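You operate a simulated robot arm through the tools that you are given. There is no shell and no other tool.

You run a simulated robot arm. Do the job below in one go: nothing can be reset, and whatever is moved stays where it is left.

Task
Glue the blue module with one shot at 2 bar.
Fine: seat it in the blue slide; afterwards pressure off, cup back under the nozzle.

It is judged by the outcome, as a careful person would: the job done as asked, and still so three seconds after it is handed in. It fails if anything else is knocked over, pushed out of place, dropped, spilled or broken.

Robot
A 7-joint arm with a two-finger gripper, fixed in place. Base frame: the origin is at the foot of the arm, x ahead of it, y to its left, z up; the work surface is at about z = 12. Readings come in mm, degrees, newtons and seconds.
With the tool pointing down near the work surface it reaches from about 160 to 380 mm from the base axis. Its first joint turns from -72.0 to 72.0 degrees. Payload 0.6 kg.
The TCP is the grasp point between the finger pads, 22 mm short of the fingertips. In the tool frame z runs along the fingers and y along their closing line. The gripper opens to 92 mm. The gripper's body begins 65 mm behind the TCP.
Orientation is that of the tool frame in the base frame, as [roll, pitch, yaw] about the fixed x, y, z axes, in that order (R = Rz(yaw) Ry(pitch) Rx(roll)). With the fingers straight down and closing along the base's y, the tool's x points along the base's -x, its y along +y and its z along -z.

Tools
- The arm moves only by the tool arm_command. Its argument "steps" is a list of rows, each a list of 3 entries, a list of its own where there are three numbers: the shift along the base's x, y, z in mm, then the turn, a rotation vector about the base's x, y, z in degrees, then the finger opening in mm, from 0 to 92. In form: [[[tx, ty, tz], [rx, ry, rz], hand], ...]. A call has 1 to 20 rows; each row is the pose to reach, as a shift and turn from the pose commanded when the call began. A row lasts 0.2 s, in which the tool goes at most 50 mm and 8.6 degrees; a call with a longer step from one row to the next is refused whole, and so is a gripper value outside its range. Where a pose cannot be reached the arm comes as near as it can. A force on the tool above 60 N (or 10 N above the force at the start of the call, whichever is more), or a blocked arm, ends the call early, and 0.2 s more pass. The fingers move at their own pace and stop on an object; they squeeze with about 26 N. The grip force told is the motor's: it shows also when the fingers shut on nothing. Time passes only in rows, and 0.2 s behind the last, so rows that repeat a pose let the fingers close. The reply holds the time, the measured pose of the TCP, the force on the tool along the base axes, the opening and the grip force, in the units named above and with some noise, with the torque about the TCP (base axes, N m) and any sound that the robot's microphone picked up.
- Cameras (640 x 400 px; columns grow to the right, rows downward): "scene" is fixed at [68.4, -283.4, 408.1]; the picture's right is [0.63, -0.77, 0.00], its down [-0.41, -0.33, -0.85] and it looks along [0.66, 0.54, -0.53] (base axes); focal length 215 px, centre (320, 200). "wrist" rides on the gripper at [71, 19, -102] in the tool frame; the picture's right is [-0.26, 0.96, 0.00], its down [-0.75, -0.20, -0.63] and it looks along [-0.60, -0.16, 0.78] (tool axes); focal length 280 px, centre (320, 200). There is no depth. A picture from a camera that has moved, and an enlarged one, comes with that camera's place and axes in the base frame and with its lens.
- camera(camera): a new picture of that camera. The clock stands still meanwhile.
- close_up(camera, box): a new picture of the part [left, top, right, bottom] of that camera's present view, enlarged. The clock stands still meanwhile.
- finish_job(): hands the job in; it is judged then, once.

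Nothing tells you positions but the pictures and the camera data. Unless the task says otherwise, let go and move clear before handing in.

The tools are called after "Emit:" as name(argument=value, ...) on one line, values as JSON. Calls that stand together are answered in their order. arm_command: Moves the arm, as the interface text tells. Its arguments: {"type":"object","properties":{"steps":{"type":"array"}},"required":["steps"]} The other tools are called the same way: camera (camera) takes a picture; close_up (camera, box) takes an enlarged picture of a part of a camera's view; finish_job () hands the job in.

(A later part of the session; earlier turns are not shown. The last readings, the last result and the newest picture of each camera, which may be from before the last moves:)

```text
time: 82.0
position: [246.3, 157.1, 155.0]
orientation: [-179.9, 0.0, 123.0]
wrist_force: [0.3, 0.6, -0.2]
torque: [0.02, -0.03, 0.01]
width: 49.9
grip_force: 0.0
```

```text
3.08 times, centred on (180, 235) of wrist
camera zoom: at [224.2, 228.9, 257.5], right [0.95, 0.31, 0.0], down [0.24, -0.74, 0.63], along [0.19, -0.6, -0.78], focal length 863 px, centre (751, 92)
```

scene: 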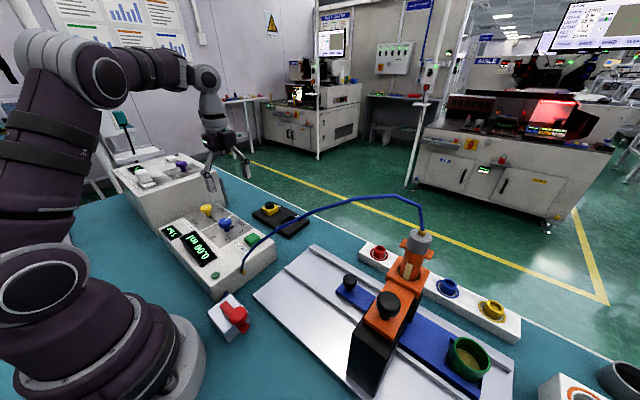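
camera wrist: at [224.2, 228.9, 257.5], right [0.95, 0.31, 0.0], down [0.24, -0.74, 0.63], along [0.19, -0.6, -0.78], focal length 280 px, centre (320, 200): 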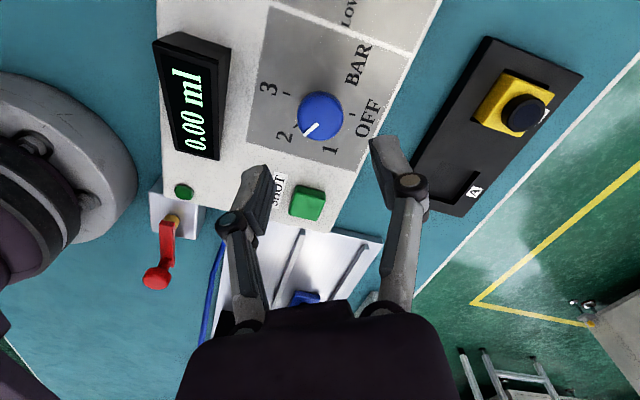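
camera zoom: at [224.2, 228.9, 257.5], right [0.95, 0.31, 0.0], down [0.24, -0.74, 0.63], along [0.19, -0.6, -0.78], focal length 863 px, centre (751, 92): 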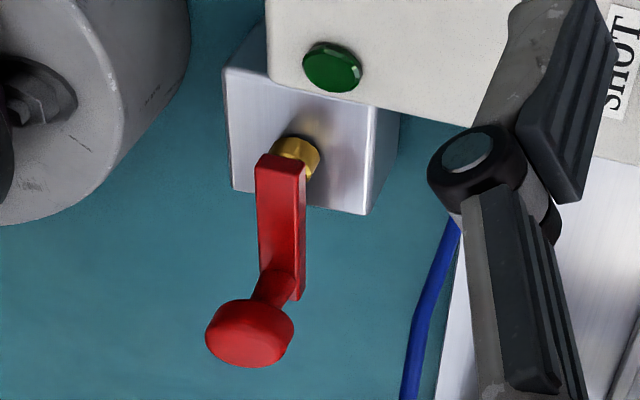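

The pointer is exactly on 2 bar, the supply reads 5 bar, and the module is under the nozzle. Next I'll close the fingers and go above the SHOT button at about [260,76,67].

Emit:
arm_command(steps=[[[4, -20, 10], [0, 0, 0], 30], [[8, -45, 10], [0, 0, 0], 10], [[12, -70, 5], [0, 0, 0], 0], [[14, -82, -10], [0, 0, 0], 0], [[14, -82, -35], [0, 0, 0], 0], [[14, -82, -35], [0, 0, 0], 0], [[14, -82, -35], [0, 0, 0], 0]])

Emit:
camera(camera="wrist")

Emit:
close_up(camera="scene", box=[200, 190, 300, 270])

```text
time: 83.6
position: [259.6, 78.6, 119.6]
orientation: [-179.9, 0.0, 123.0]
wrist_force: [-0.9, 0.7, 1.1]
torque: [-0.04, 0.01, -0.02]
width: 0.0
grip_force: 25.8
```

```text
taken
camera wrist: at [239.1, 149.8, 220.1], right [0.95, 0.31, 0.0], down [0.24, -0.74, 0.63], along [0.19, -0.6, -0.78], focal length 280 px, centre (320, 200)
```

wrist: 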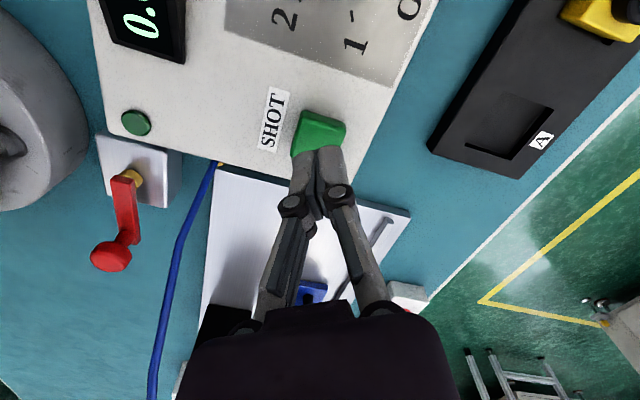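

```text
5.00 times, centred on (250, 230) of scene
camera zoom: at [68.4, -283.4, 408.1], right [0.63, -0.77, 0.0], down [-0.41, -0.33, -0.85], along [0.66, 0.54, -0.53], focal length 1073 px, centre (670, 50)
```

zoom: 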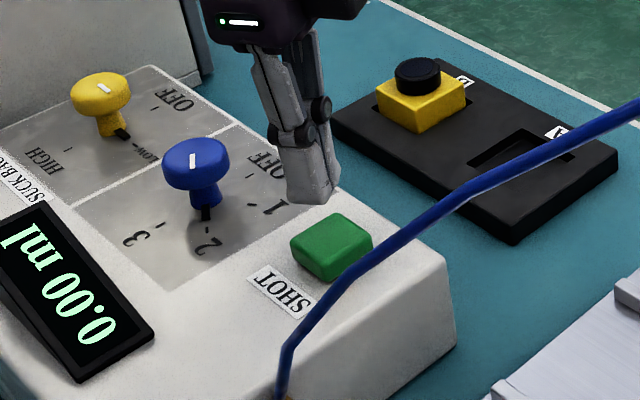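

The fingertips are just above the SHOT button. I'll shift 2 mm in y and come down to just over it first.

Emit:
arm_command(steps=[[[0, -2, -8], [0, 0, 0], 0], [[0, -2, -15], [0, 0, 0], 0], [[0, -2, -20], [0, 0, 0], 0], [[0, -2, -20], [0, 0, 0], 0]])

Emit:
close_up(camera="scene", box=[225, 205, 285, 255])

Emit:
close_up(camera="wrist", box=[250, 80, 400, 190])

```text
time: 84.6
position: [260.5, 75.3, 100.6]
orientation: [180.0, 0.0, 123.0]
wrist_force: [0.0, 0.4, 0.6]
torque: [-0.01, 0.01, 0.0]
width: 0.0
grip_force: 26.3
```

```text
8.00 times, centred on (255, 230) of scene
camera zoom: at [68.4, -283.4, 408.1], right [0.63, -0.77, 0.0], down [-0.41, -0.33, -0.85], along [0.66, 0.54, -0.53], focal length 1717 px, centre (840, -40)
```

zoom: 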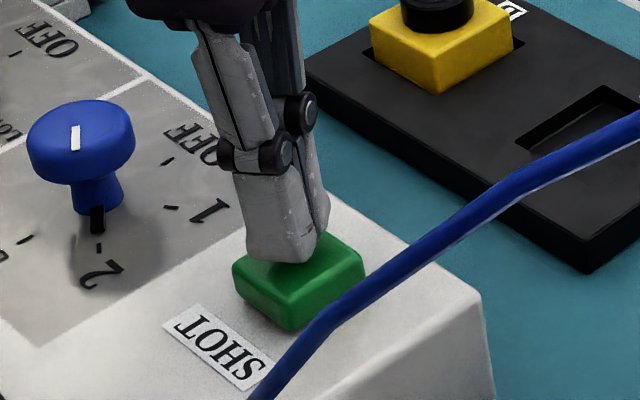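

```text
3.64 times, centred on (325, 135) of wrist
camera zoom: at [239.4, 146.7, 201.6], right [0.95, 0.31, 0.0], down [0.24, -0.74, 0.63], along [0.19, -0.6, -0.78], focal length 1020 px, centre (302, 436)
```

zoom: 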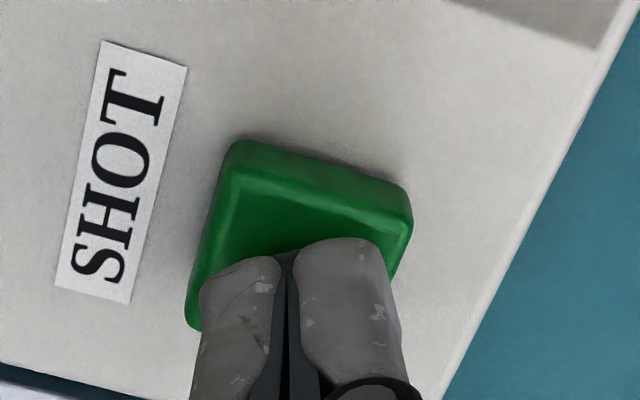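

Centred well enough on the button. I'll lower gently until contact.

Emit:
arm_command(steps=[[[1.2, -1.8, -2], [0, 0, 0], 0], [[1.2, -1.8, -4], [0, 0, 0], 0], [[1.2, -1.8, -6], [0, 0, 0], 0], [[1.2, -1.8, -7], [0, 0, 0], 0]])

Emit:
close_up(camera="scene", box=[225, 205, 285, 255])

```text
time: 85.6
position: [261.4, 75.3, 92.8]
orientation: [-180.0, -0.1, 123.0]
wrist_force: [0.4, -0.2, 1.9]
torque: [0.02, 0.0, 0.02]
width: 5.6
grip_force: 28.3
```

```text
8.00 times, centred on (255, 230) of scene
camera zoom: at [68.4, -283.4, 408.1], right [0.63, -0.77, 0.0], down [-0.41, -0.33, -0.85], along [0.66, 0.54, -0.53], focal length 1717 px, centre (840, -40)
```

zoom: 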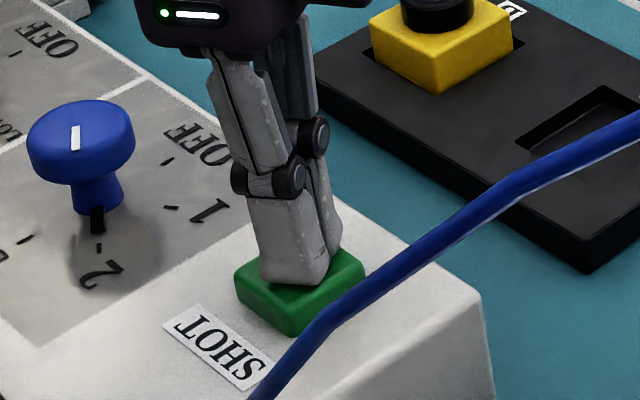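

Emit:
close_up(camera="wrist", box=[250, 80, 400, 190])

Emit:
close_up(camera="scene", box=[155, 210, 235, 280])

```text
3.64 times, centred on (325, 135) of wrist
camera zoom: at [240.6, 144.9, 193.4], right [0.95, 0.31, 0.0], down [0.24, -0.74, 0.63], along [0.19, -0.6, -0.78], focal length 1020 px, centre (302, 436)
```

zoom: 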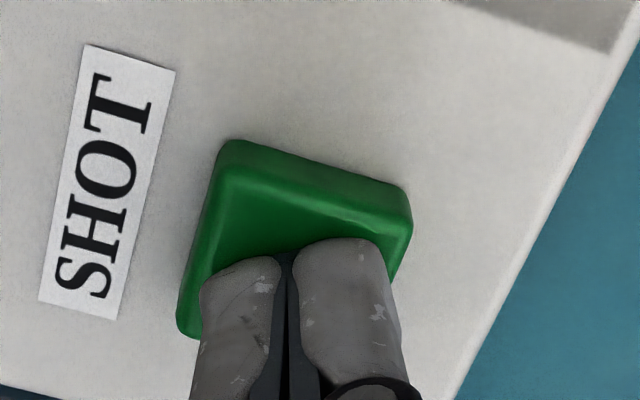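

```text
5.71 times, centred on (195, 245) of scene
camera zoom: at [68.4, -283.4, 408.1], right [0.63, -0.77, 0.0], down [-0.41, -0.33, -0.85], along [0.66, 0.54, -0.53], focal length 1226 px, centre (1034, -57)
```

zoom: 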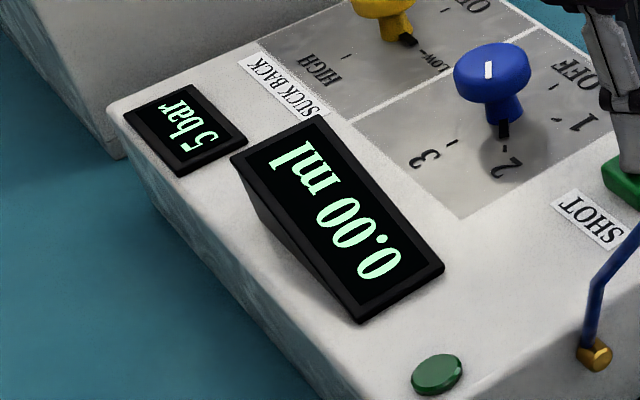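

The display still shows 0.00 ml, so the button hasn't triggered yet. Now I'll make one press down and back up in a single motion.

Emit:
arm_command(steps=[[[0, 0, -1.5], [0, 0, 0], 0], [[0, 0, -3], [0, 0, 0], 0], [[0, 0, -4.5], [0, 0, 0], 0], [[0, 0, -4.5], [0, 0, 0], 0], [[0, 0, 2], [0, 0, 0], 0], [[0, 0, 12], [0, 0, 0], 0]])

Emit:
close_up(camera="scene", box=[155, 210, 275, 300])

Emit:
close_up(camera="scene", box=[325, 225, 505, 395])

```text
time: 87.0
position: [261.4, 74.7, 105.6]
orientation: [-180.0, 0.0, 122.8]
wrist_force: [0.3, 0.1, 0.3]
torque: [0.0, 0.01, -0.01]
width: 0.0
grip_force: 28.0
heard: click
```

```text
4.44 times, centred on (215, 255) of scene
camera zoom: at [68.4, -283.4, 408.1], right [0.63, -0.77, 0.0], down [-0.41, -0.33, -0.85], along [0.66, 0.54, -0.53], focal length 954 px, centre (787, -44)
```

zoom: 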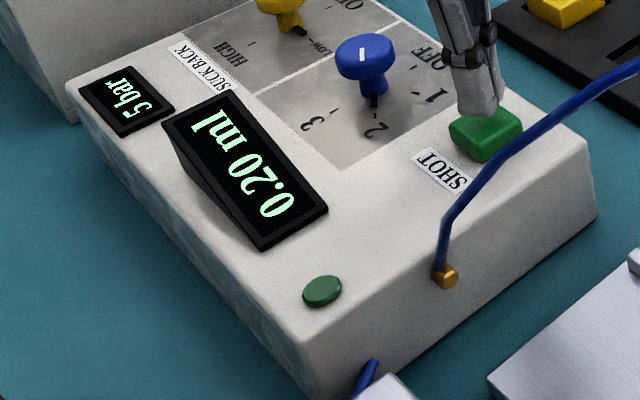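

```text
2.35 times, centred on (415, 310) of scene
camera zoom: at [68.4, -283.4, 408.1], right [0.63, -0.77, 0.0], down [-0.41, -0.33, -0.85], along [0.66, 0.54, -0.53], focal length 505 px, centre (96, -59)
```

zoom: 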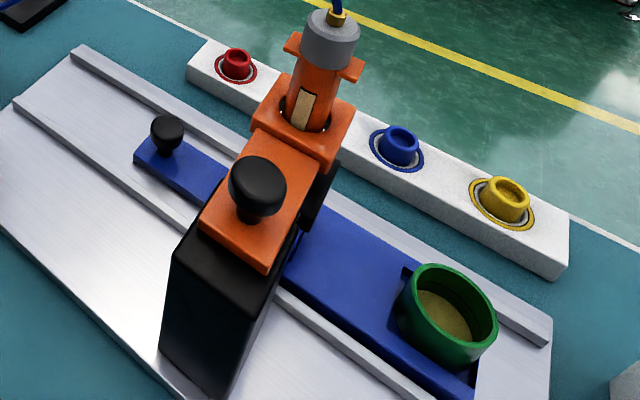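

A click was heard and the display shows 0.20 ml, so one shot at 2 bar is done. Now I'll return to the pressure knob to turn it back to OFF.

Emit:
arm_command(steps=[[[0, 0, 20], [0, 0, 0], 0], [[0, 0, 45], [0, 0, 0], 20], [[-4, 25, 50], [0, 0, 0], 50], [[-8, 50, 50], [0, 0, 0], 50], [[-12, 70, 50], [0, 0, 0], 50], [[-16, 85.5, 50], [0, 0, 0], 50], [[-16, 85.5, 50], [0, 0, 0], 50]])

Emit:
camera(camera="wrist")

Emit:
close_up(camera="scene", box=[180, 160, 280, 260])

```text
time: 88.6
position: [245.5, 160.4, 154.3]
orientation: [-180.0, 0.1, 123.0]
wrist_force: [0.5, 0.6, -0.8]
torque: [-0.03, 0.03, 0.04]
width: 49.9
grip_force: 0.0
```

```text
taken
camera wrist: at [224.4, 231.7, 256.3], right [0.95, 0.31, 0.0], down [0.24, -0.74, 0.63], along [0.19, -0.6, -0.78], focal length 280 px, centre (320, 200)
```

wrist: 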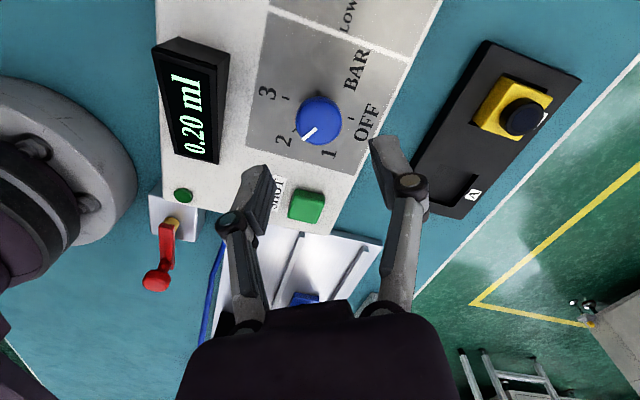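

```text
4.00 times, centred on (230, 210) of scene
camera zoom: at [68.4, -283.4, 408.1], right [0.63, -0.77, 0.0], down [-0.41, -0.33, -0.85], along [0.66, 0.54, -0.53], focal length 858 px, centre (680, 160)
```

zoom: 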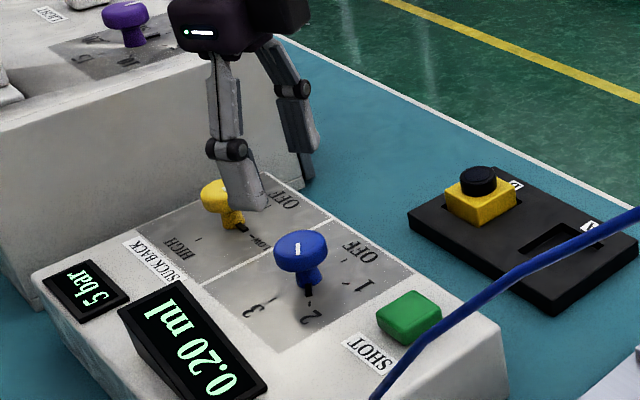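

Aligned over the knob again. Descending and gripping it.

Emit:
arm_command(steps=[[[-0.5, 0, -15], [0, 0, 0], 50], [[-0.5, 0, -30], [0, 0, 0], 50], [[-0.5, 0, -44], [0, 0, 0], 50], [[-0.5, 0, -53], [0, 0, 0], 50], [[-0.5, 0, -53], [0, 0, 0], 50], [[-0.5, 0, -53], [0, 0, 0], 40], [[-0.5, 0, -53], [0, 0, 0], 32], [[-0.5, 0, -53], [0, 0, 0], 22], [[-0.5, 0, -53], [0, 0, 0], 22]])

Emit:
close_up(camera="scene", box=[195, 190, 265, 245])

```text
time: 90.6
position: [245.1, 160.4, 100.8]
orientation: [180.0, -0.1, 123.0]
wrist_force: [-4.7, -3.1, 4.1]
torque: [-0.06, 0.07, -0.05]
width: 28.9
grip_force: 28.0
```

```text
7.27 times, centred on (230, 218) of scene
camera zoom: at [68.4, -283.4, 408.1], right [0.63, -0.77, 0.0], down [-0.41, -0.33, -0.85], along [0.66, 0.54, -0.53], focal length 1561 px, centre (974, 73)
```

zoom: 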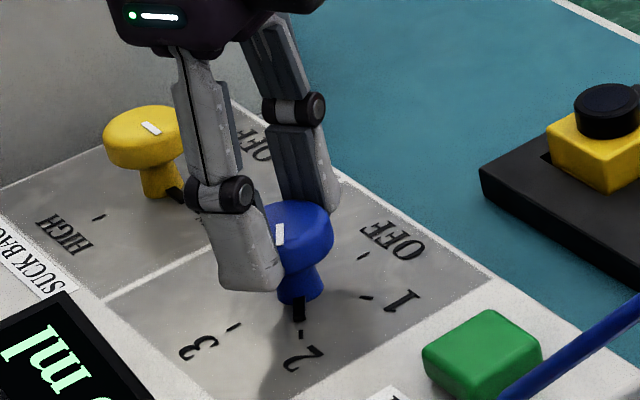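

Gripped with low side forces. Turning counter-clockwise back toward OFF in stages.

Emit:
arm_command(steps=[[[0, 0, 0], [0, 0, 5], 22], [[0, 0, 0], [0, 0, 10], 22], [[0, 0, 0], [0, 0, 15], 22], [[0, 0, 0], [0, 0, 20], 22], [[0, 0, 0], [0, 0, 25], 22], [[0, 0, 0], [0, 0, 30], 22], [[0, 0, 0], [0, 0, 30], 22]])

```text
time: 92.2
position: [244.8, 160.0, 102.4]
orientation: [180.0, 0.2, 152.9]
wrist_force: [6.2, 7.4, -0.3]
torque: [0.07, -0.23, -0.01]
width: 28.4
grip_force: 27.5
```

Emit:
arm_command(steps=[[[0.4, 0.5, -0.8], [0, 0, 5], 22], [[0.4, 0.5, -0.8], [0, 0, 10], 22], [[0.4, 0.5, -0.8], [0, 0, 15], 22], [[0.4, 0.5, -0.8], [0, 0, 20], 22], [[0.4, 0.5, -0.8], [0, 0, 25], 22], [[0.4, 0.5, -0.8], [0, 0, 30], 22], [[0.4, 0.5, -0.8], [0, 0, 30], 22]])

Emit:
close_up(camera="scene", box=[195, 190, 265, 245])

```text
time: 93.8
position: [244.8, 159.4, 100.7]
orientation: [179.9, 0.0, -176.9]
wrist_force: [-8.4, 0.7, 23.6]
torque: [0.01, 0.15, 0.04]
width: 29.2
grip_force: 28.0
```

```text
7.27 times, centred on (230, 218) of scene
camera zoom: at [68.4, -283.5, 408.0], right [0.63, -0.77, 0.0], down [-0.41, -0.33, -0.85], along [0.66, 0.54, -0.53], focal length 1561 px, centre (974, 73)
```

zoom: 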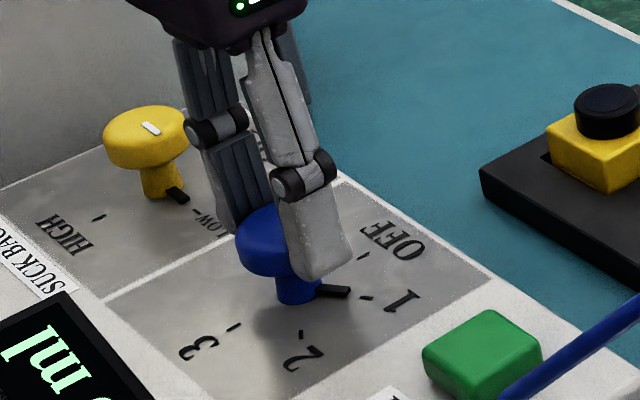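

The pointer is back at 1. Continuing toward OFF.

Emit:
arm_command(steps=[[[-0.4, 0, 0.4], [0, 0, 5], 22], [[-0.4, 0, 0.4], [0, 0, 10], 22], [[-0.4, 0, 0.4], [0, 0, 15], 22], [[-0.4, 0, 0.4], [0, 0, 20], 22], [[-0.4, 0, 0.4], [0, 0, 25], 22], [[-0.4, 0, 0.4], [0, 0, 30], 22], [[-0.4, 0, 0.4], [0, 0, 30], 22]])

```text
time: 95.4
position: [244.9, 158.3, 102.3]
orientation: [180.0, -0.1, -147.0]
wrist_force: [5.1, -6.4, -15.4]
torque: [-0.04, -0.08, 0.0]
width: 28.5
grip_force: 27.8
```

Emit:
arm_command(steps=[[[0.3, -0.3, -0.4], [0, 0, 5], 22], [[0.3, -0.3, -0.4], [0, 0, 10], 22], [[0.3, -0.3, -0.4], [0, 0, 15], 22], [[0.3, -0.3, -0.4], [0, 0, 20], 22], [[0.3, -0.3, -0.4], [0, 0, 25], 22], [[0.3, -0.3, -0.4], [0, 0, 30], 22], [[0.3, -0.3, -0.4], [0, 0, 30], 22]])

Emit:
close_up(camera="scene", box=[195, 190, 265, 245])

Emit:
camera(camera="wrist")

```text
time: 97.0
position: [244.7, 160.7, 101.3]
orientation: [180.0, 0.2, -116.9]
wrist_force: [-3.7, -7.6, 20.6]
torque: [0.22, -0.12, -0.14]
width: 28.7
grip_force: 28.3
```

```text
7.27 times, centred on (230, 218) of scene
camera zoom: at [68.4, -283.5, 408.0], right [0.63, -0.77, 0.0], down [-0.41, -0.33, -0.85], along [0.66, 0.54, -0.53], focal length 1561 px, centre (974, 73)
```

zoom: 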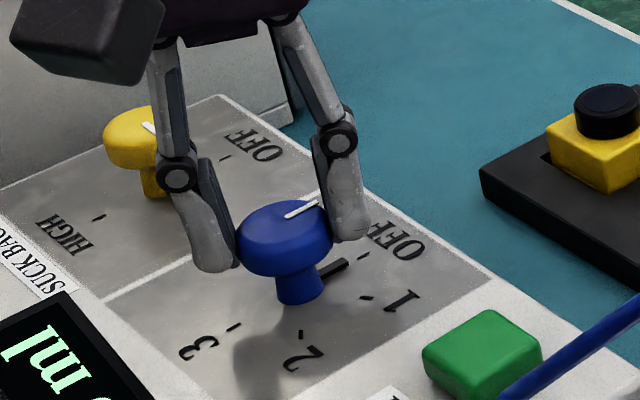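

```text
taken
camera wrist: at [196.9, 106.7, 202.7], right [-0.74, 0.67, 0.0], down [0.52, 0.58, 0.63], along [0.42, 0.46, -0.78], focal length 280 px, centre (320, 200)
```

wrist: 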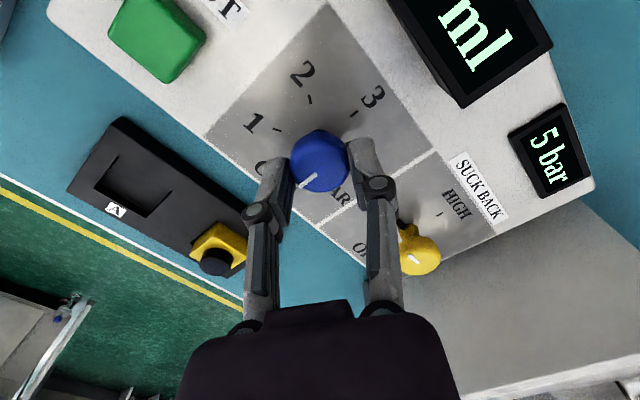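

The pointer is back at OFF, matching the initial picture. Releasing and rising.

Emit:
arm_command(steps=[[[-0.2, -0.5, 0.4], [0, 0, 0], 22], [[-0.2, -0.5, 0.4], [0, 0, 0], 36], [[-0.2, -0.5, 0.4], [0, 0, 0], 50], [[-0.2, -0.5, 0.4], [0, 0, 0], 50], [[-0.2, -0.5, 12], [0, 0, 0], 50], [[-0.2, -0.5, 35], [0, 0, 0], 50], [[-0.2, -0.5, 65], [0, 0, 0], 50], [[-0.2, -0.5, 95], [0, 0, 0], 50], [[-0.2, -0.5, 95], [0, 0, 0], 50]])

Emit:
close_up(camera="scene", box=[155, 190, 275, 275])

Emit:
close_up(camera="scene", box=[215, 210, 255, 240])

Emit:
camera(camera="wrist")

```text
time: 99.0
position: [245.4, 160.9, 199.9]
orientation: [-180.0, 0.0, -117.0]
wrist_force: [0.2, 0.0, 1.0]
torque: [-0.01, 0.02, -0.03]
width: 50.0
grip_force: 0.0
```

```text
4.71 times, centred on (215, 232) of scene
camera zoom: at [68.4, -283.4, 408.1], right [0.63, -0.77, 0.0], down [-0.41, -0.33, -0.85], along [0.66, 0.54, -0.53], focal length 1010 px, centre (814, 47)
```

zoom: 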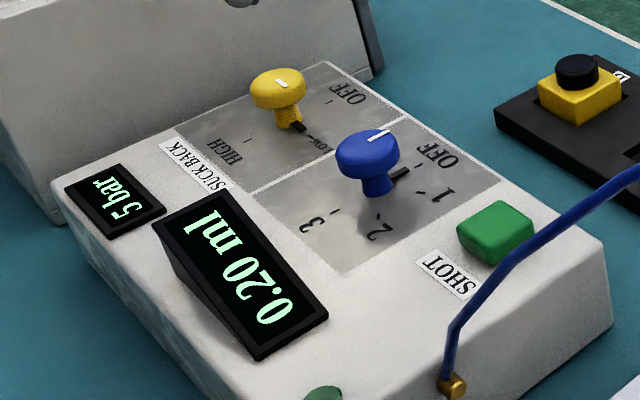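

```text
13.33 times, centred on (235, 225) of scene
camera zoom: at [68.4, -283.4, 408.1], right [0.63, -0.77, 0.0], down [-0.41, -0.33, -0.85], along [0.66, 0.54, -0.53], focal length 2862 px, centre (1453, -133)
```

zoom: 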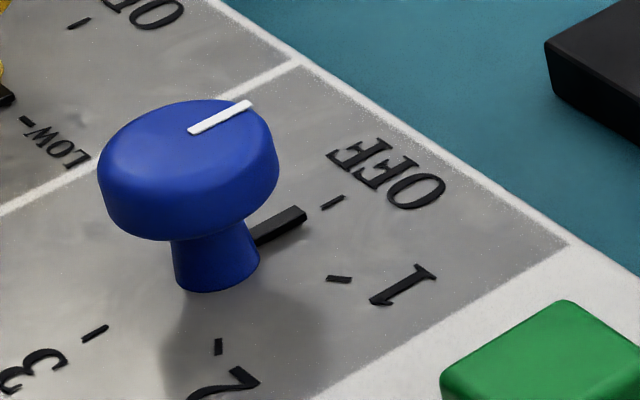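

```text
taken
camera wrist: at [197.4, 107.9, 300.8], right [-0.74, 0.67, 0.0], down [0.52, 0.58, 0.63], along [0.42, 0.46, -0.78], focal length 280 px, centre (320, 200)
```

wrist: 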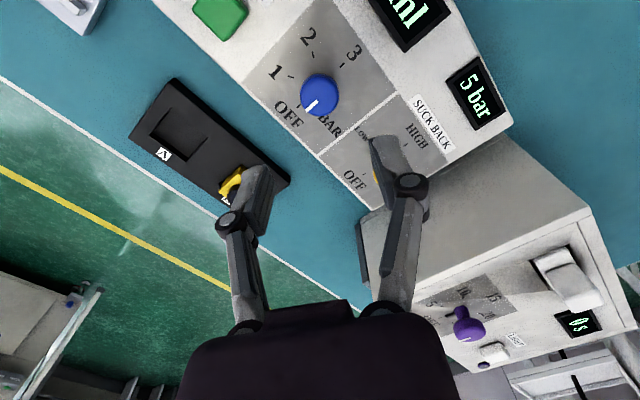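

The pressure is OFF again. Next the slide must go back so the cup returns under the nozzle. I'll turn the tool to yaw 90 and move toward the slide at a safe height.

Emit:
arm_command(steps=[[[3, -5, 0], [0, 0, -8.5], 50], [[6, -10, 0], [0, 0, -17], 40], [[9, -15, 0], [0, 0, -25.5], 30], [[12, -20, 0], [0, 0, -34], 20], [[15, -26, 0], [0, 0, -42.5], 14], [[18, -32, 0], [0, 0, -51], 14], [[21, -38, 0], [0, 0, -59.5], 14], [[24, -44, 0], [0, 0, -68], 14], [[27, -50, 0], [0, 0, -76.5], 14], [[30, -56, 0], [0, 0, -85], 14], [[33, -62, 0], [0, 0, -93.5], 14], [[36, -68, 0], [0, 0, -102], 14], [[40, -74, 0], [0, 0, -110.5], 14], [[45, -80, 0], [0, 0, -119], 14], [[50, -86, 0], [0, 0, -127.5], 14], [[55, -92, 0], [0, 0, -136], 14], [[60, -98, 0], [0, 0, -144.5], 14], [[65, -104, 0], [0, 0, -153], 14], [[70, -110, 0], [0, 0, -153], 14], [[70, -110, 0], [0, 0, -153], 14]])

Emit:
camera(camera="scene")

```text
time: 103.2
position: [315.2, 51.1, 197.2]
orientation: [-179.9, 0.0, 89.9]
wrist_force: [-0.4, 0.4, -0.6]
torque: [-0.03, -0.03, -0.02]
width: 14.0
grip_force: 0.1
```

```text
taken
```

scene: 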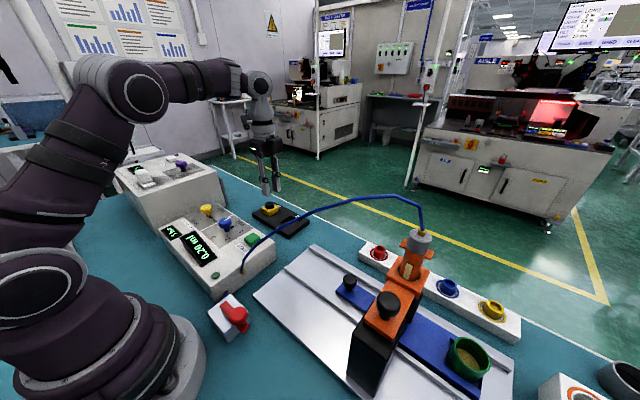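

Now I'm tilting the tool 25° (wrist toward +y) and moving over the slide, staying short of the hose.

Emit:
arm_command(steps=[[[1, -20, -8], [-8, 0, 0], 14], [[2, -45, -16], [-16, 0, 0], 14], [[4, -70, -25], [-24, 0, 0], 14], [[6, -95, -40], [-25, 0, 0], 14], [[6, -120, -60], [-25, 0, 0], 14], [[6, -140, -75], [-25, 0, 0], 14], [[6, -140, -75], [-25, 0, 0], 14]])

Emit:
camera(camera="scene")

Emit:
camera(camera="wrist")

```text
time: 104.8
position: [320.0, -90.2, 120.9]
orientation: [-180.0, 24.9, 90.0]
wrist_force: [-0.9, -0.6, 0.0]
torque: [-0.02, -0.05, -0.03]
width: 13.9
grip_force: 0.1
```

```text
taken
```

scene: 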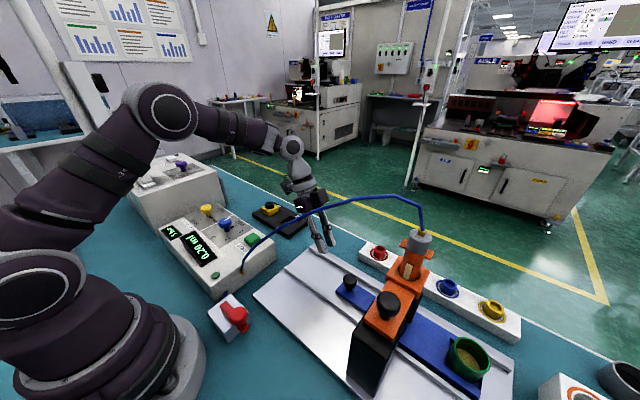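

```text
taken
camera wrist: at [339.9, 17.8, 181.8], right [0.96, -0.24, 0.11], down [-0.2, -0.42, 0.88], along [-0.16, -0.88, -0.45], focal length 280 px, centre (320, 200)
```

wrist: 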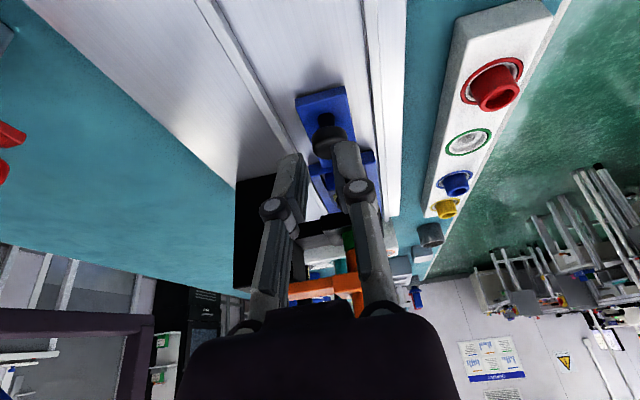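

The hose is well clear. Now I'll go past the knob at height and lower between the knob and the pocket.

Emit:
arm_command(steps=[[[0.5, -25, -5], [0, 0, 0], 14], [[0.5, -50, -10], [0, 0, 0], 14], [[0.5, -75, -10], [0, 0, 0], 14], [[0.5, -93, -10], [0, 0, 0], 14], [[0.5, -93, -25], [0, 0, 0], 14], [[0.5, -93, -25], [0, 0, 0], 14]])

Emit:
close_up(camera="scene", box=[320, 220, 420, 300])

Emit:
camera(camera="scene")

Emit:
camera(camera="wrist")

```text
time: 106.2
position: [321.2, -185.1, 95.9]
orientation: [180.0, 25.1, 89.9]
wrist_force: [0.7, 0.0, -0.4]
torque: [0.04, -0.03, -0.04]
width: 14.2
grip_force: 0.1
```

```text
5.00 times, centred on (370, 260) of scene
camera zoom: at [68.4, -283.4, 408.1], right [0.63, -0.77, 0.0], down [-0.41, -0.33, -0.85], along [0.66, 0.54, -0.53], focal length 1073 px, centre (70, -100)
```

zoom: 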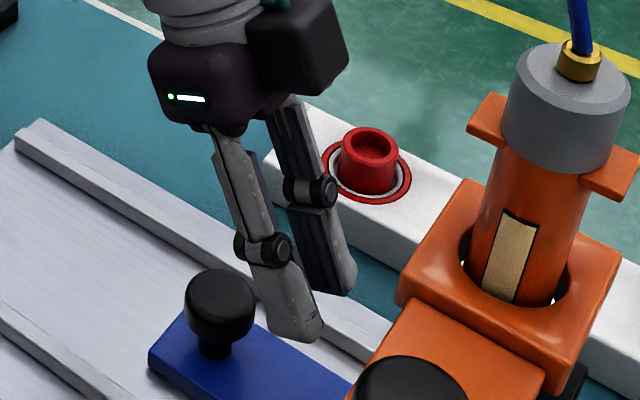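

```text
taken
```

scene: 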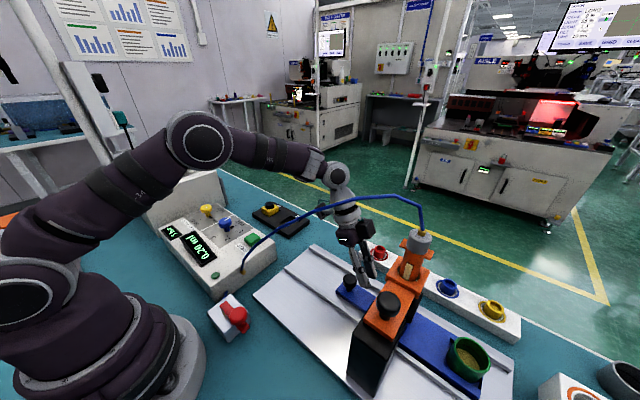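

```text
taken
camera wrist: at [341.8, -76.0, 157.9], right [0.96, -0.24, 0.11], down [-0.2, -0.42, 0.88], along [-0.16, -0.88, -0.45], focal length 280 px, centre (320, 200)
```

wrist: 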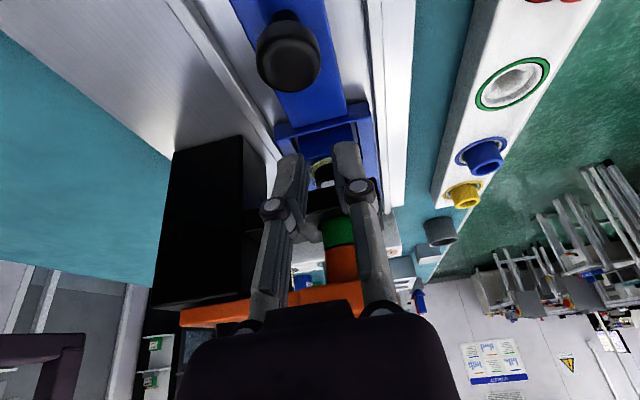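

The gripper is between the knob and the nozzle bracket and there is some glue visible near the module; I'll zoom in to check.

Emit:
close_up(camera="wrist", box=[270, 100, 390, 240])

Emit:
close_up(camera="wrist", box=[300, 140, 350, 200])

```text
2.86 times, centred on (330, 170) of wrist
camera zoom: at [341.8, -76.0, 157.9], right [0.96, -0.24, 0.11], down [-0.2, -0.42, 0.88], along [-0.16, -0.88, -0.45], focal length 801 px, centre (291, 286)
```

zoom: 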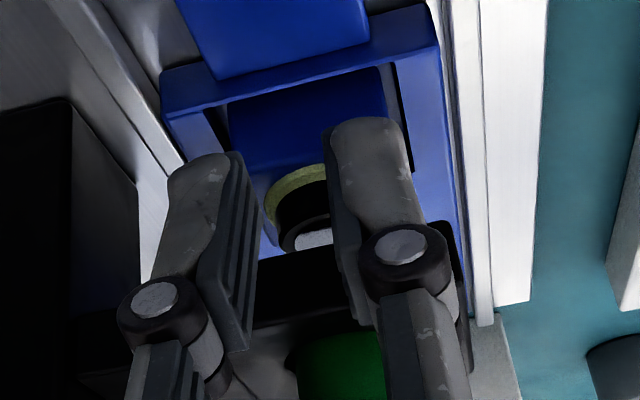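

```text
6.67 times, centred on (325, 170) of wrist
camera zoom: at [341.8, -76.0, 157.9], right [0.96, -0.24, 0.11], down [-0.2, -0.42, 0.88], along [-0.16, -0.88, -0.45], focal length 1869 px, centre (287, 400)
```

zoom: 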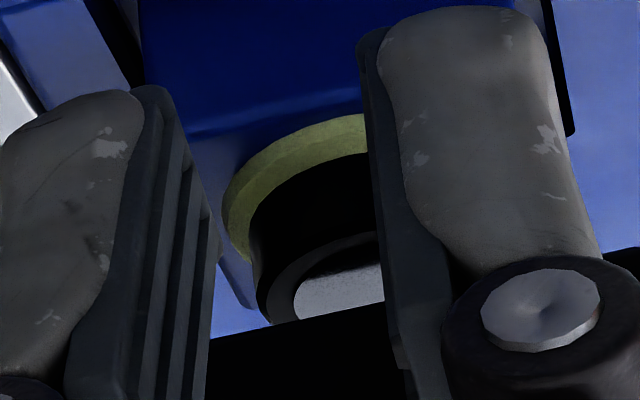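

The glue bead is visible as a ring around the module's lens, so the module is glued. I'll lower behind the slide knob and push it +y gently.

Emit:
arm_command(steps=[[[-1, 0, -12], [0, 0, 0], 14], [[-1, 0, -24], [0, 0, 0], 14], [[-1, 0, -33], [0, 0, 0], 14], [[-1, 0, -35], [0, 0, 0], 14], [[-1, 0, -35], [0, 0, 0], 14]])

Emit:
close_up(camera="scene", box=[320, 230, 420, 310])

Emit:
camera(camera="wrist")

```text
time: 107.4
position: [319.8, -182.9, 61.6]
orientation: [180.0, 25.1, 90.0]
wrist_force: [0.2, -0.2, 0.2]
torque: [0.01, -0.02, -0.01]
width: 14.0
grip_force: 0.0
```

```text
5.00 times, centred on (370, 270) of scene
camera zoom: at [68.4, -283.4, 408.1], right [0.63, -0.77, 0.0], down [-0.41, -0.33, -0.85], along [0.66, 0.54, -0.53], focal length 1073 px, centre (70, -150)
```

zoom: 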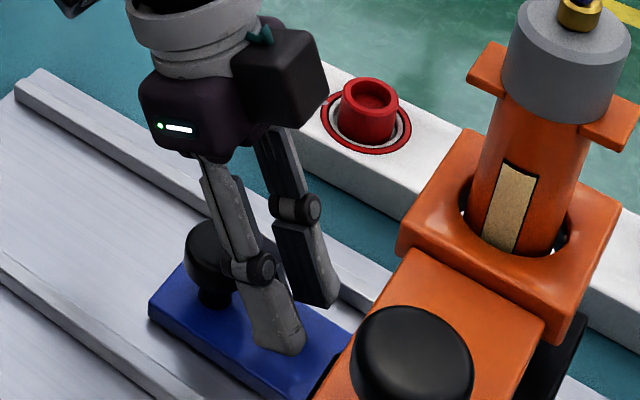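

```text
taken
camera wrist: at [339.7, -75.2, 122.9], right [0.96, -0.24, 0.11], down [-0.2, -0.42, 0.88], along [-0.16, -0.88, -0.45], focal length 280 px, centre (320, 200)
```

wrist: 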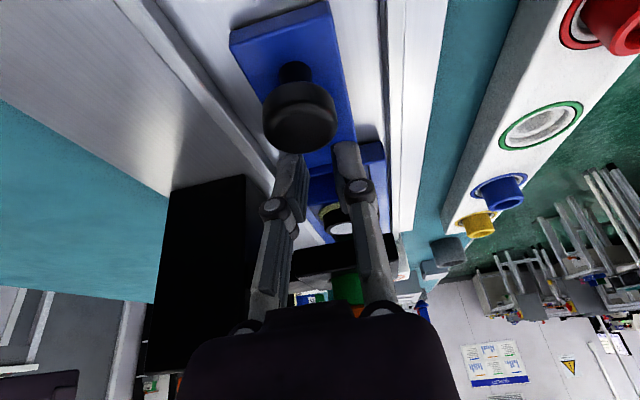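

In position behind the knob. Pushing +y slowly.

Emit:
arm_command(steps=[[[0.7, 4, 0], [0, 0, 0], 14], [[0.7, 8, 0], [0, 0, 0], 14], [[0.7, 12, 0], [0, 0, 0], 14], [[0.7, 16, 0], [0, 0, 0], 14], [[0.7, 20, 0], [0, 0, 0], 14], [[0.7, 24, 0], [0, 0, 0], 14], [[0.7, 24, 0], [0, 0, 0], 14]])

Emit:
close_up(camera="scene", box=[310, 220, 430, 320])

```text
time: 109.0
position: [321.8, -160.9, 62.3]
orientation: [180.0, 24.9, 90.0]
wrist_force: [0.2, -0.4, 0.0]
torque: [0.01, 0.01, -0.02]
width: 14.1
grip_force: 0.1
```

```text
4.00 times, centred on (370, 270) of scene
camera zoom: at [68.4, -283.4, 408.1], right [0.63, -0.77, 0.0], down [-0.41, -0.33, -0.85], along [0.66, 0.54, -0.53], focal length 858 px, centre (120, -80)
```

zoom: 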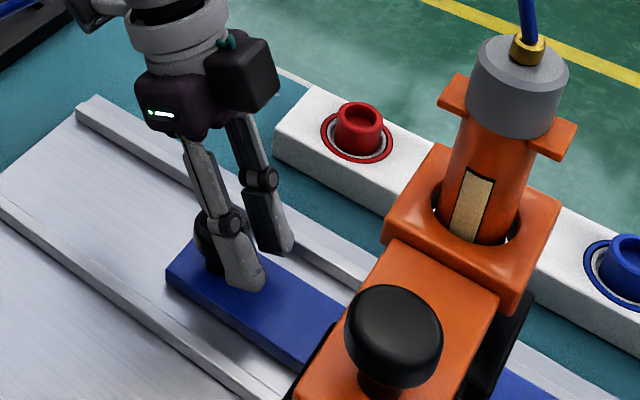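

Emit:
arm_command(steps=[[[0, 5, 0], [0, 0, 0], 14], [[0, 10, 0], [0, 0, 0], 14], [[0, 15, 0], [0, 0, 0], 14], [[0, 20, 0], [0, 0, 0], 14], [[0, 25, 0], [0, 0, 0], 14], [[0, 30, 0], [0, 0, 0], 14], [[0, 35, 0], [0, 0, 0], 14], [[0, 40, 0], [0, 0, 0], 14], [[0, 40, 0], [0, 0, 0], 14]])

Emit:
close_up(camera="scene", box=[290, 210, 450, 330])

Emit:
camera(camera="wrist")

```text
time: 111.0
position: [319.0, -117.4, 60.9]
orientation: [-179.9, 25.1, 89.9]
wrist_force: [0.1, 0.0, 0.4]
torque: [-0.03, 0.03, 0.02]
width: 14.4
grip_force: 0.3
```

```text
3.33 times, centred on (370, 270) of scene
camera zoom: at [68.4, -283.4, 408.1], right [0.63, -0.77, 0.0], down [-0.41, -0.33, -0.85], along [0.66, 0.54, -0.53], focal length 715 px, centre (153, -33)
```

zoom: 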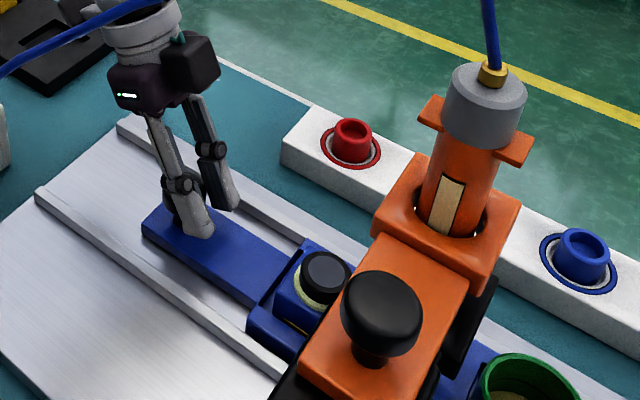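

```text
taken
camera wrist: at [340.4, -10.1, 123.3], right [0.96, -0.24, 0.11], down [-0.2, -0.42, 0.88], along [-0.16, -0.88, -0.45], focal length 280 px, centre (320, 200)
```

wrist: 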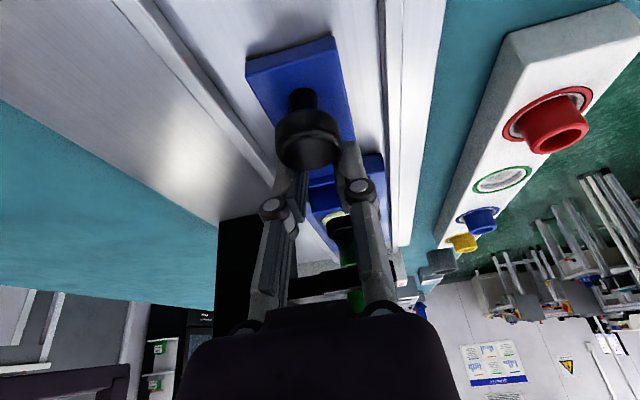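

The slide returns smoothly, and the glued module has emerged intact. Pushing on.

Emit:
arm_command(steps=[[[0.5, 5, 0], [0, 0, 0], 14], [[0.5, 10, 0], [0, 0, 0], 14], [[0.5, 15, 0], [0, 0, 0], 14], [[0.5, 20, 0], [0, 0, 0], 14], [[0.5, 25, 0], [0, 0, 0], 14], [[0.5, 30, 0], [0, 0, 0], 14], [[0.5, 35, 0], [0, 0, 0], 14], [[0.5, 40, 0], [0, 0, 0], 14], [[0.5, 44, 0], [0, 0, 0], 14], [[0.5, 44, 0], [0, 0, 0], 14]])

Emit:
close_up(camera="scene", box=[280, 220, 360, 290])

Emit:
close_up(camera="scene", box=[290, 210, 450, 330])

Emit:
camera(camera="wrist")

```text
time: 113.2
position: [320.8, -75.1, 61.2]
orientation: [179.9, 25.1, 90.0]
wrist_force: [-0.2, -0.1, 0.1]
torque: [-0.01, -0.01, 0.0]
width: 13.9
grip_force: 0.0
```

```text
5.71 times, centred on (320, 255) of scene
camera zoom: at [68.4, -283.4, 408.1], right [0.63, -0.77, 0.0], down [-0.41, -0.33, -0.85], along [0.66, 0.54, -0.53], focal length 1226 px, centre (320, -114)
```

zoom: 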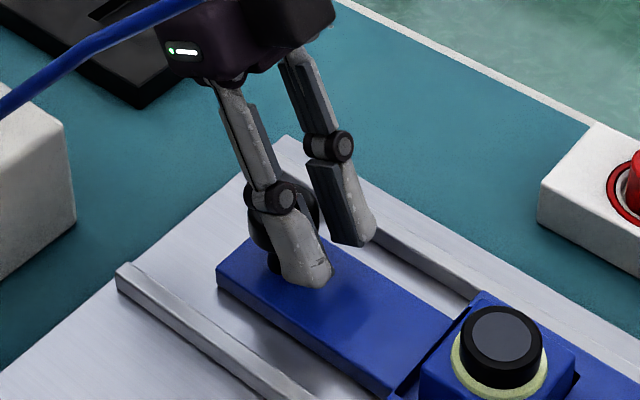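

```text
3.33 times, centred on (370, 270) of scene
camera zoom: at [68.4, -283.4, 408.1], right [0.63, -0.77, 0.0], down [-0.41, -0.33, -0.85], along [0.66, 0.54, -0.53], focal length 715 px, centre (153, -33)
```

zoom: 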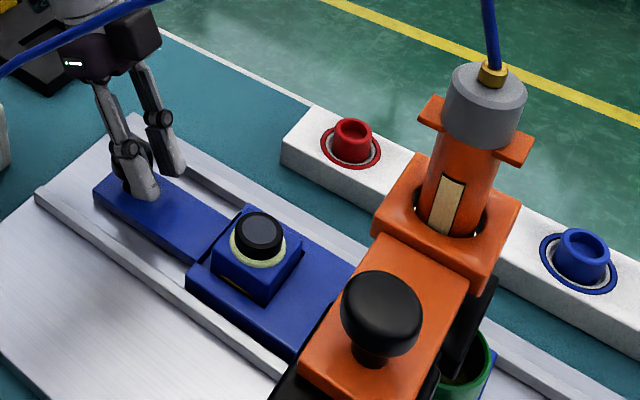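

```text
taken
camera wrist: at [341.2, 32.4, 123.1], right [0.97, -0.24, 0.11], down [-0.2, -0.42, 0.88], along [-0.16, -0.88, -0.45], focal length 280 px, centre (320, 200)
```

wrist: 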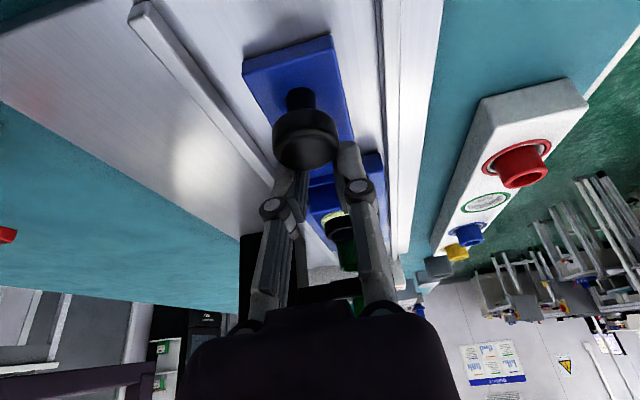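

About 16 mm remain to the original position. Pushing 12 mm, then re-measuring.

Emit:
arm_command(steps=[[[0, 3, 0], [0, 0, 0], 14], [[0, 6, 0], [0, 0, 0], 14], [[0, 9, 0], [0, 0, 0], 14], [[0, 12, 0], [0, 0, 0], 14], [[0, 12, 0], [0, 0, 0], 14]])

Emit:
close_up(camera="scene", box=[280, 220, 360, 290])

Emit:
close_up(camera="scene", box=[285, 225, 385, 305])

```text
time: 114.4
position: [320.5, -64.1, 62.1]
orientation: [180.0, 24.9, 90.0]
wrist_force: [0.6, -0.2, -0.2]
torque: [-0.02, -0.02, 0.01]
width: 14.1
grip_force: 0.0
```

```text
5.71 times, centred on (320, 255) of scene
camera zoom: at [68.4, -283.4, 408.1], right [0.63, -0.77, 0.0], down [-0.41, -0.33, -0.85], along [0.66, 0.54, -0.53], focal length 1226 px, centre (320, -114)
```

zoom: 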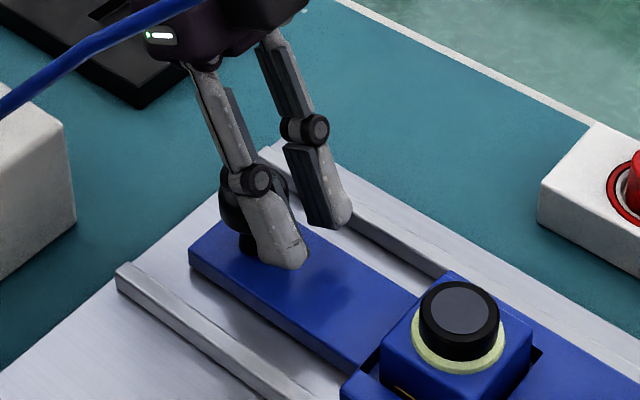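

```text
5.00 times, centred on (335, 265) of scene
camera zoom: at [68.4, -283.4, 408.1], right [0.63, -0.77, 0.0], down [-0.41, -0.33, -0.85], along [0.66, 0.54, -0.53], focal length 1073 px, centre (245, -125)
```

zoom: 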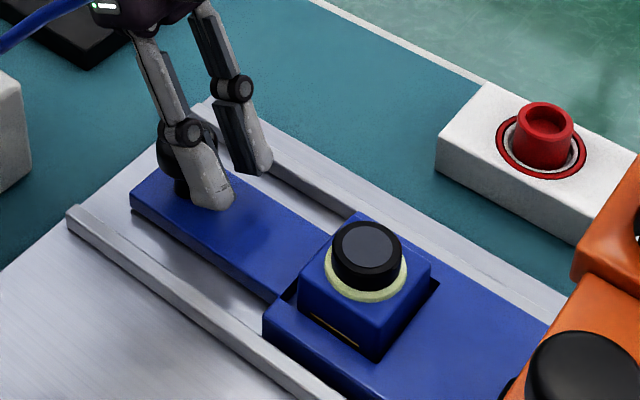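

The slide matches the home picture exactly: the module and tongue corner are at the same pixels as before. I'll back off and rise clear.

Emit:
arm_command(steps=[[[0, -4, 0], [0, 0, 0], 14], [[0, -8, 2], [0, 0, 0], 14], [[0, -8, 15], [0, 0, 0], 14], [[0, -8, 40], [0, 0, 0], 14], [[0, -5, 70], [0, 0, 0], 14], [[0, 20, 90], [0, 0, 0], 14], [[0, 50, 95], [0, 0, 0], 30], [[0, 80, 95], [0, 0, 0], 50], [[0, 80, 95], [0, 0, 0], 50]])

Emit:
camera(camera="wrist")

Emit:
camera(camera="scene")

Emit:
close_up(camera="scene", box=[285, 225, 385, 305])

```text
time: 116.4
position: [321.1, 15.6, 155.7]
orientation: [180.0, 25.0, 89.9]
wrist_force: [-0.6, 0.1, -1.2]
torque: [-0.01, -0.03, 0.0]
width: 50.2
grip_force: 0.0
```

```text
taken
camera wrist: at [342.0, 123.6, 217.4], right [0.96, -0.24, 0.11], down [-0.2, -0.42, 0.88], along [-0.16, -0.88, -0.45], focal length 280 px, centre (320, 200)
```

wrist: 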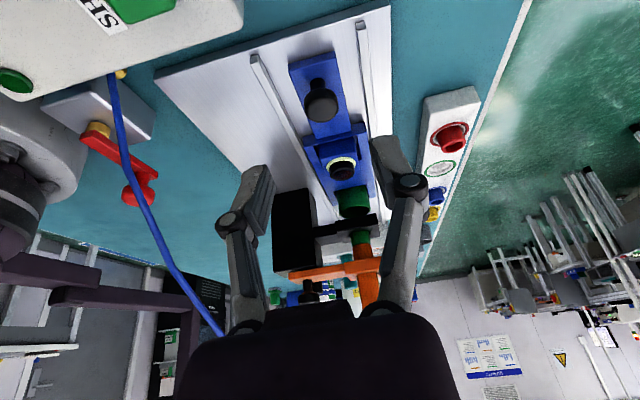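

```text
taken
```

scene: 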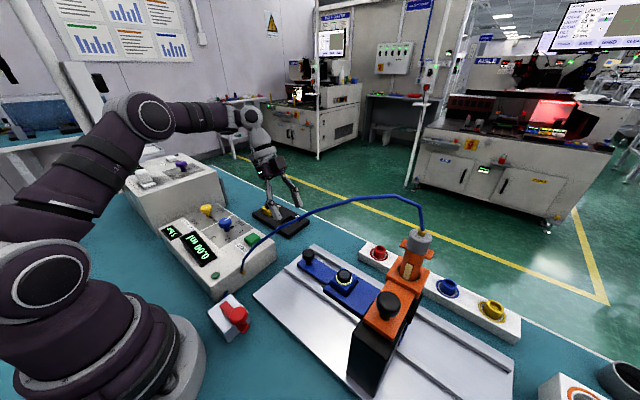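

```text
5.00 times, centred on (335, 265) of scene
camera zoom: at [68.4, -283.4, 408.1], right [0.63, -0.77, 0.0], down [-0.41, -0.33, -0.85], along [0.66, 0.54, -0.53], focal length 1073 px, centre (245, -125)
```

zoom: 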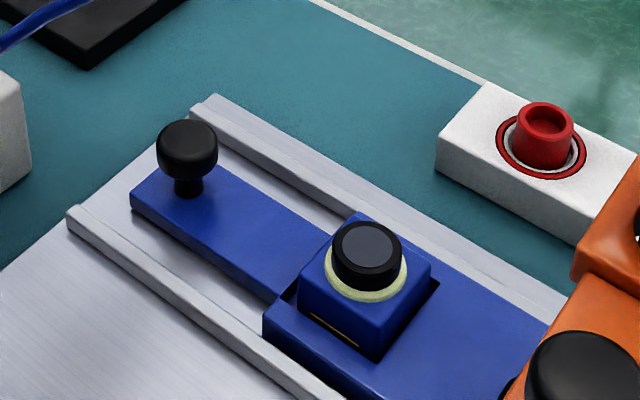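

The slide and cup are home and the module sits glued in its pocket. I'll check the displays, cup and knobs in detail.

Emit:
close_up(camera="scene", box=[155, 190, 275, 290])

Emit:
close_up(camera="wrist", box=[280, 50, 420, 310])

Emit:
close_up(camera="wrist", box=[310, 130, 400, 250])

Emit:
close_up(camera="scene", box=[325, 260, 365, 300])

```text
4.00 times, centred on (215, 240) of scene
camera zoom: at [68.4, -283.4, 408.1], right [0.63, -0.77, 0.0], down [-0.41, -0.33, -0.85], along [0.66, 0.54, -0.53], focal length 858 px, centre (740, 40)
```

zoom: 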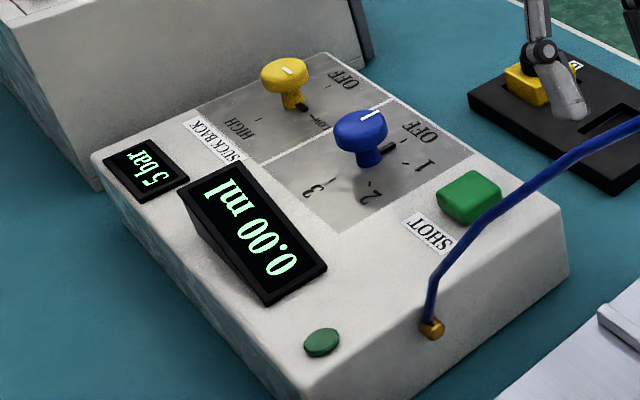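

```text
1.54 times, centred on (350, 180) of wrist
camera zoom: at [342.0, 123.6, 217.4], right [0.96, -0.24, 0.11], down [-0.2, -0.42, 0.88], along [-0.16, -0.88, -0.45], focal length 431 px, centre (274, 231)
```

zoom: 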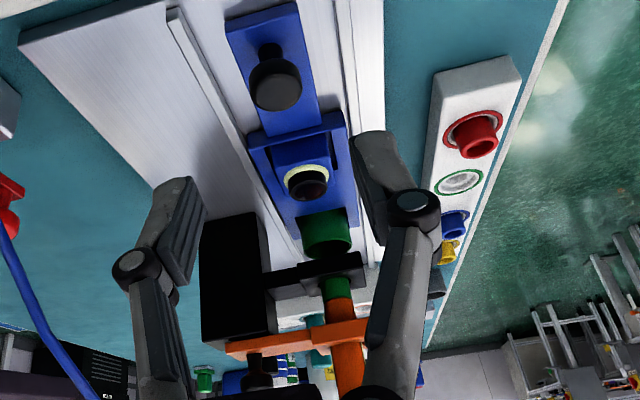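

```text
3.33 times, centred on (355, 190) of wrist
camera zoom: at [342.0, 123.6, 217.4], right [0.96, -0.24, 0.11], down [-0.2, -0.42, 0.88], along [-0.16, -0.88, -0.45], focal length 935 px, centre (203, 233)
```

zoom: 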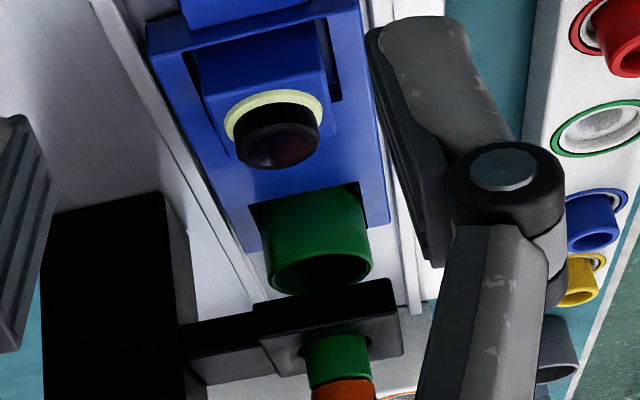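

```text
10.00 times, centred on (345, 280) of scene
camera zoom: at [68.4, -283.4, 408.1], right [0.63, -0.77, 0.0], down [-0.41, -0.33, -0.85], along [0.66, 0.54, -0.53], focal length 2146 px, centre (70, -600)
```

zoom: 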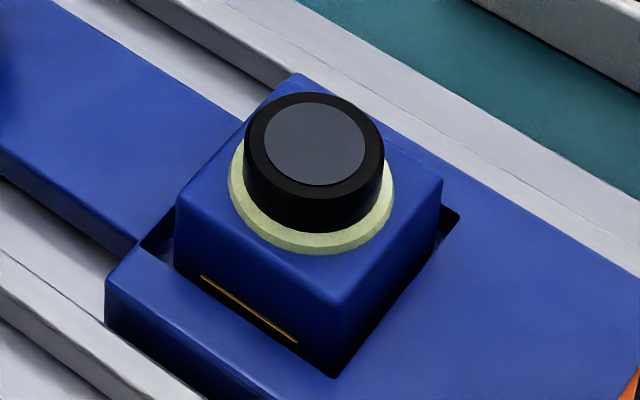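

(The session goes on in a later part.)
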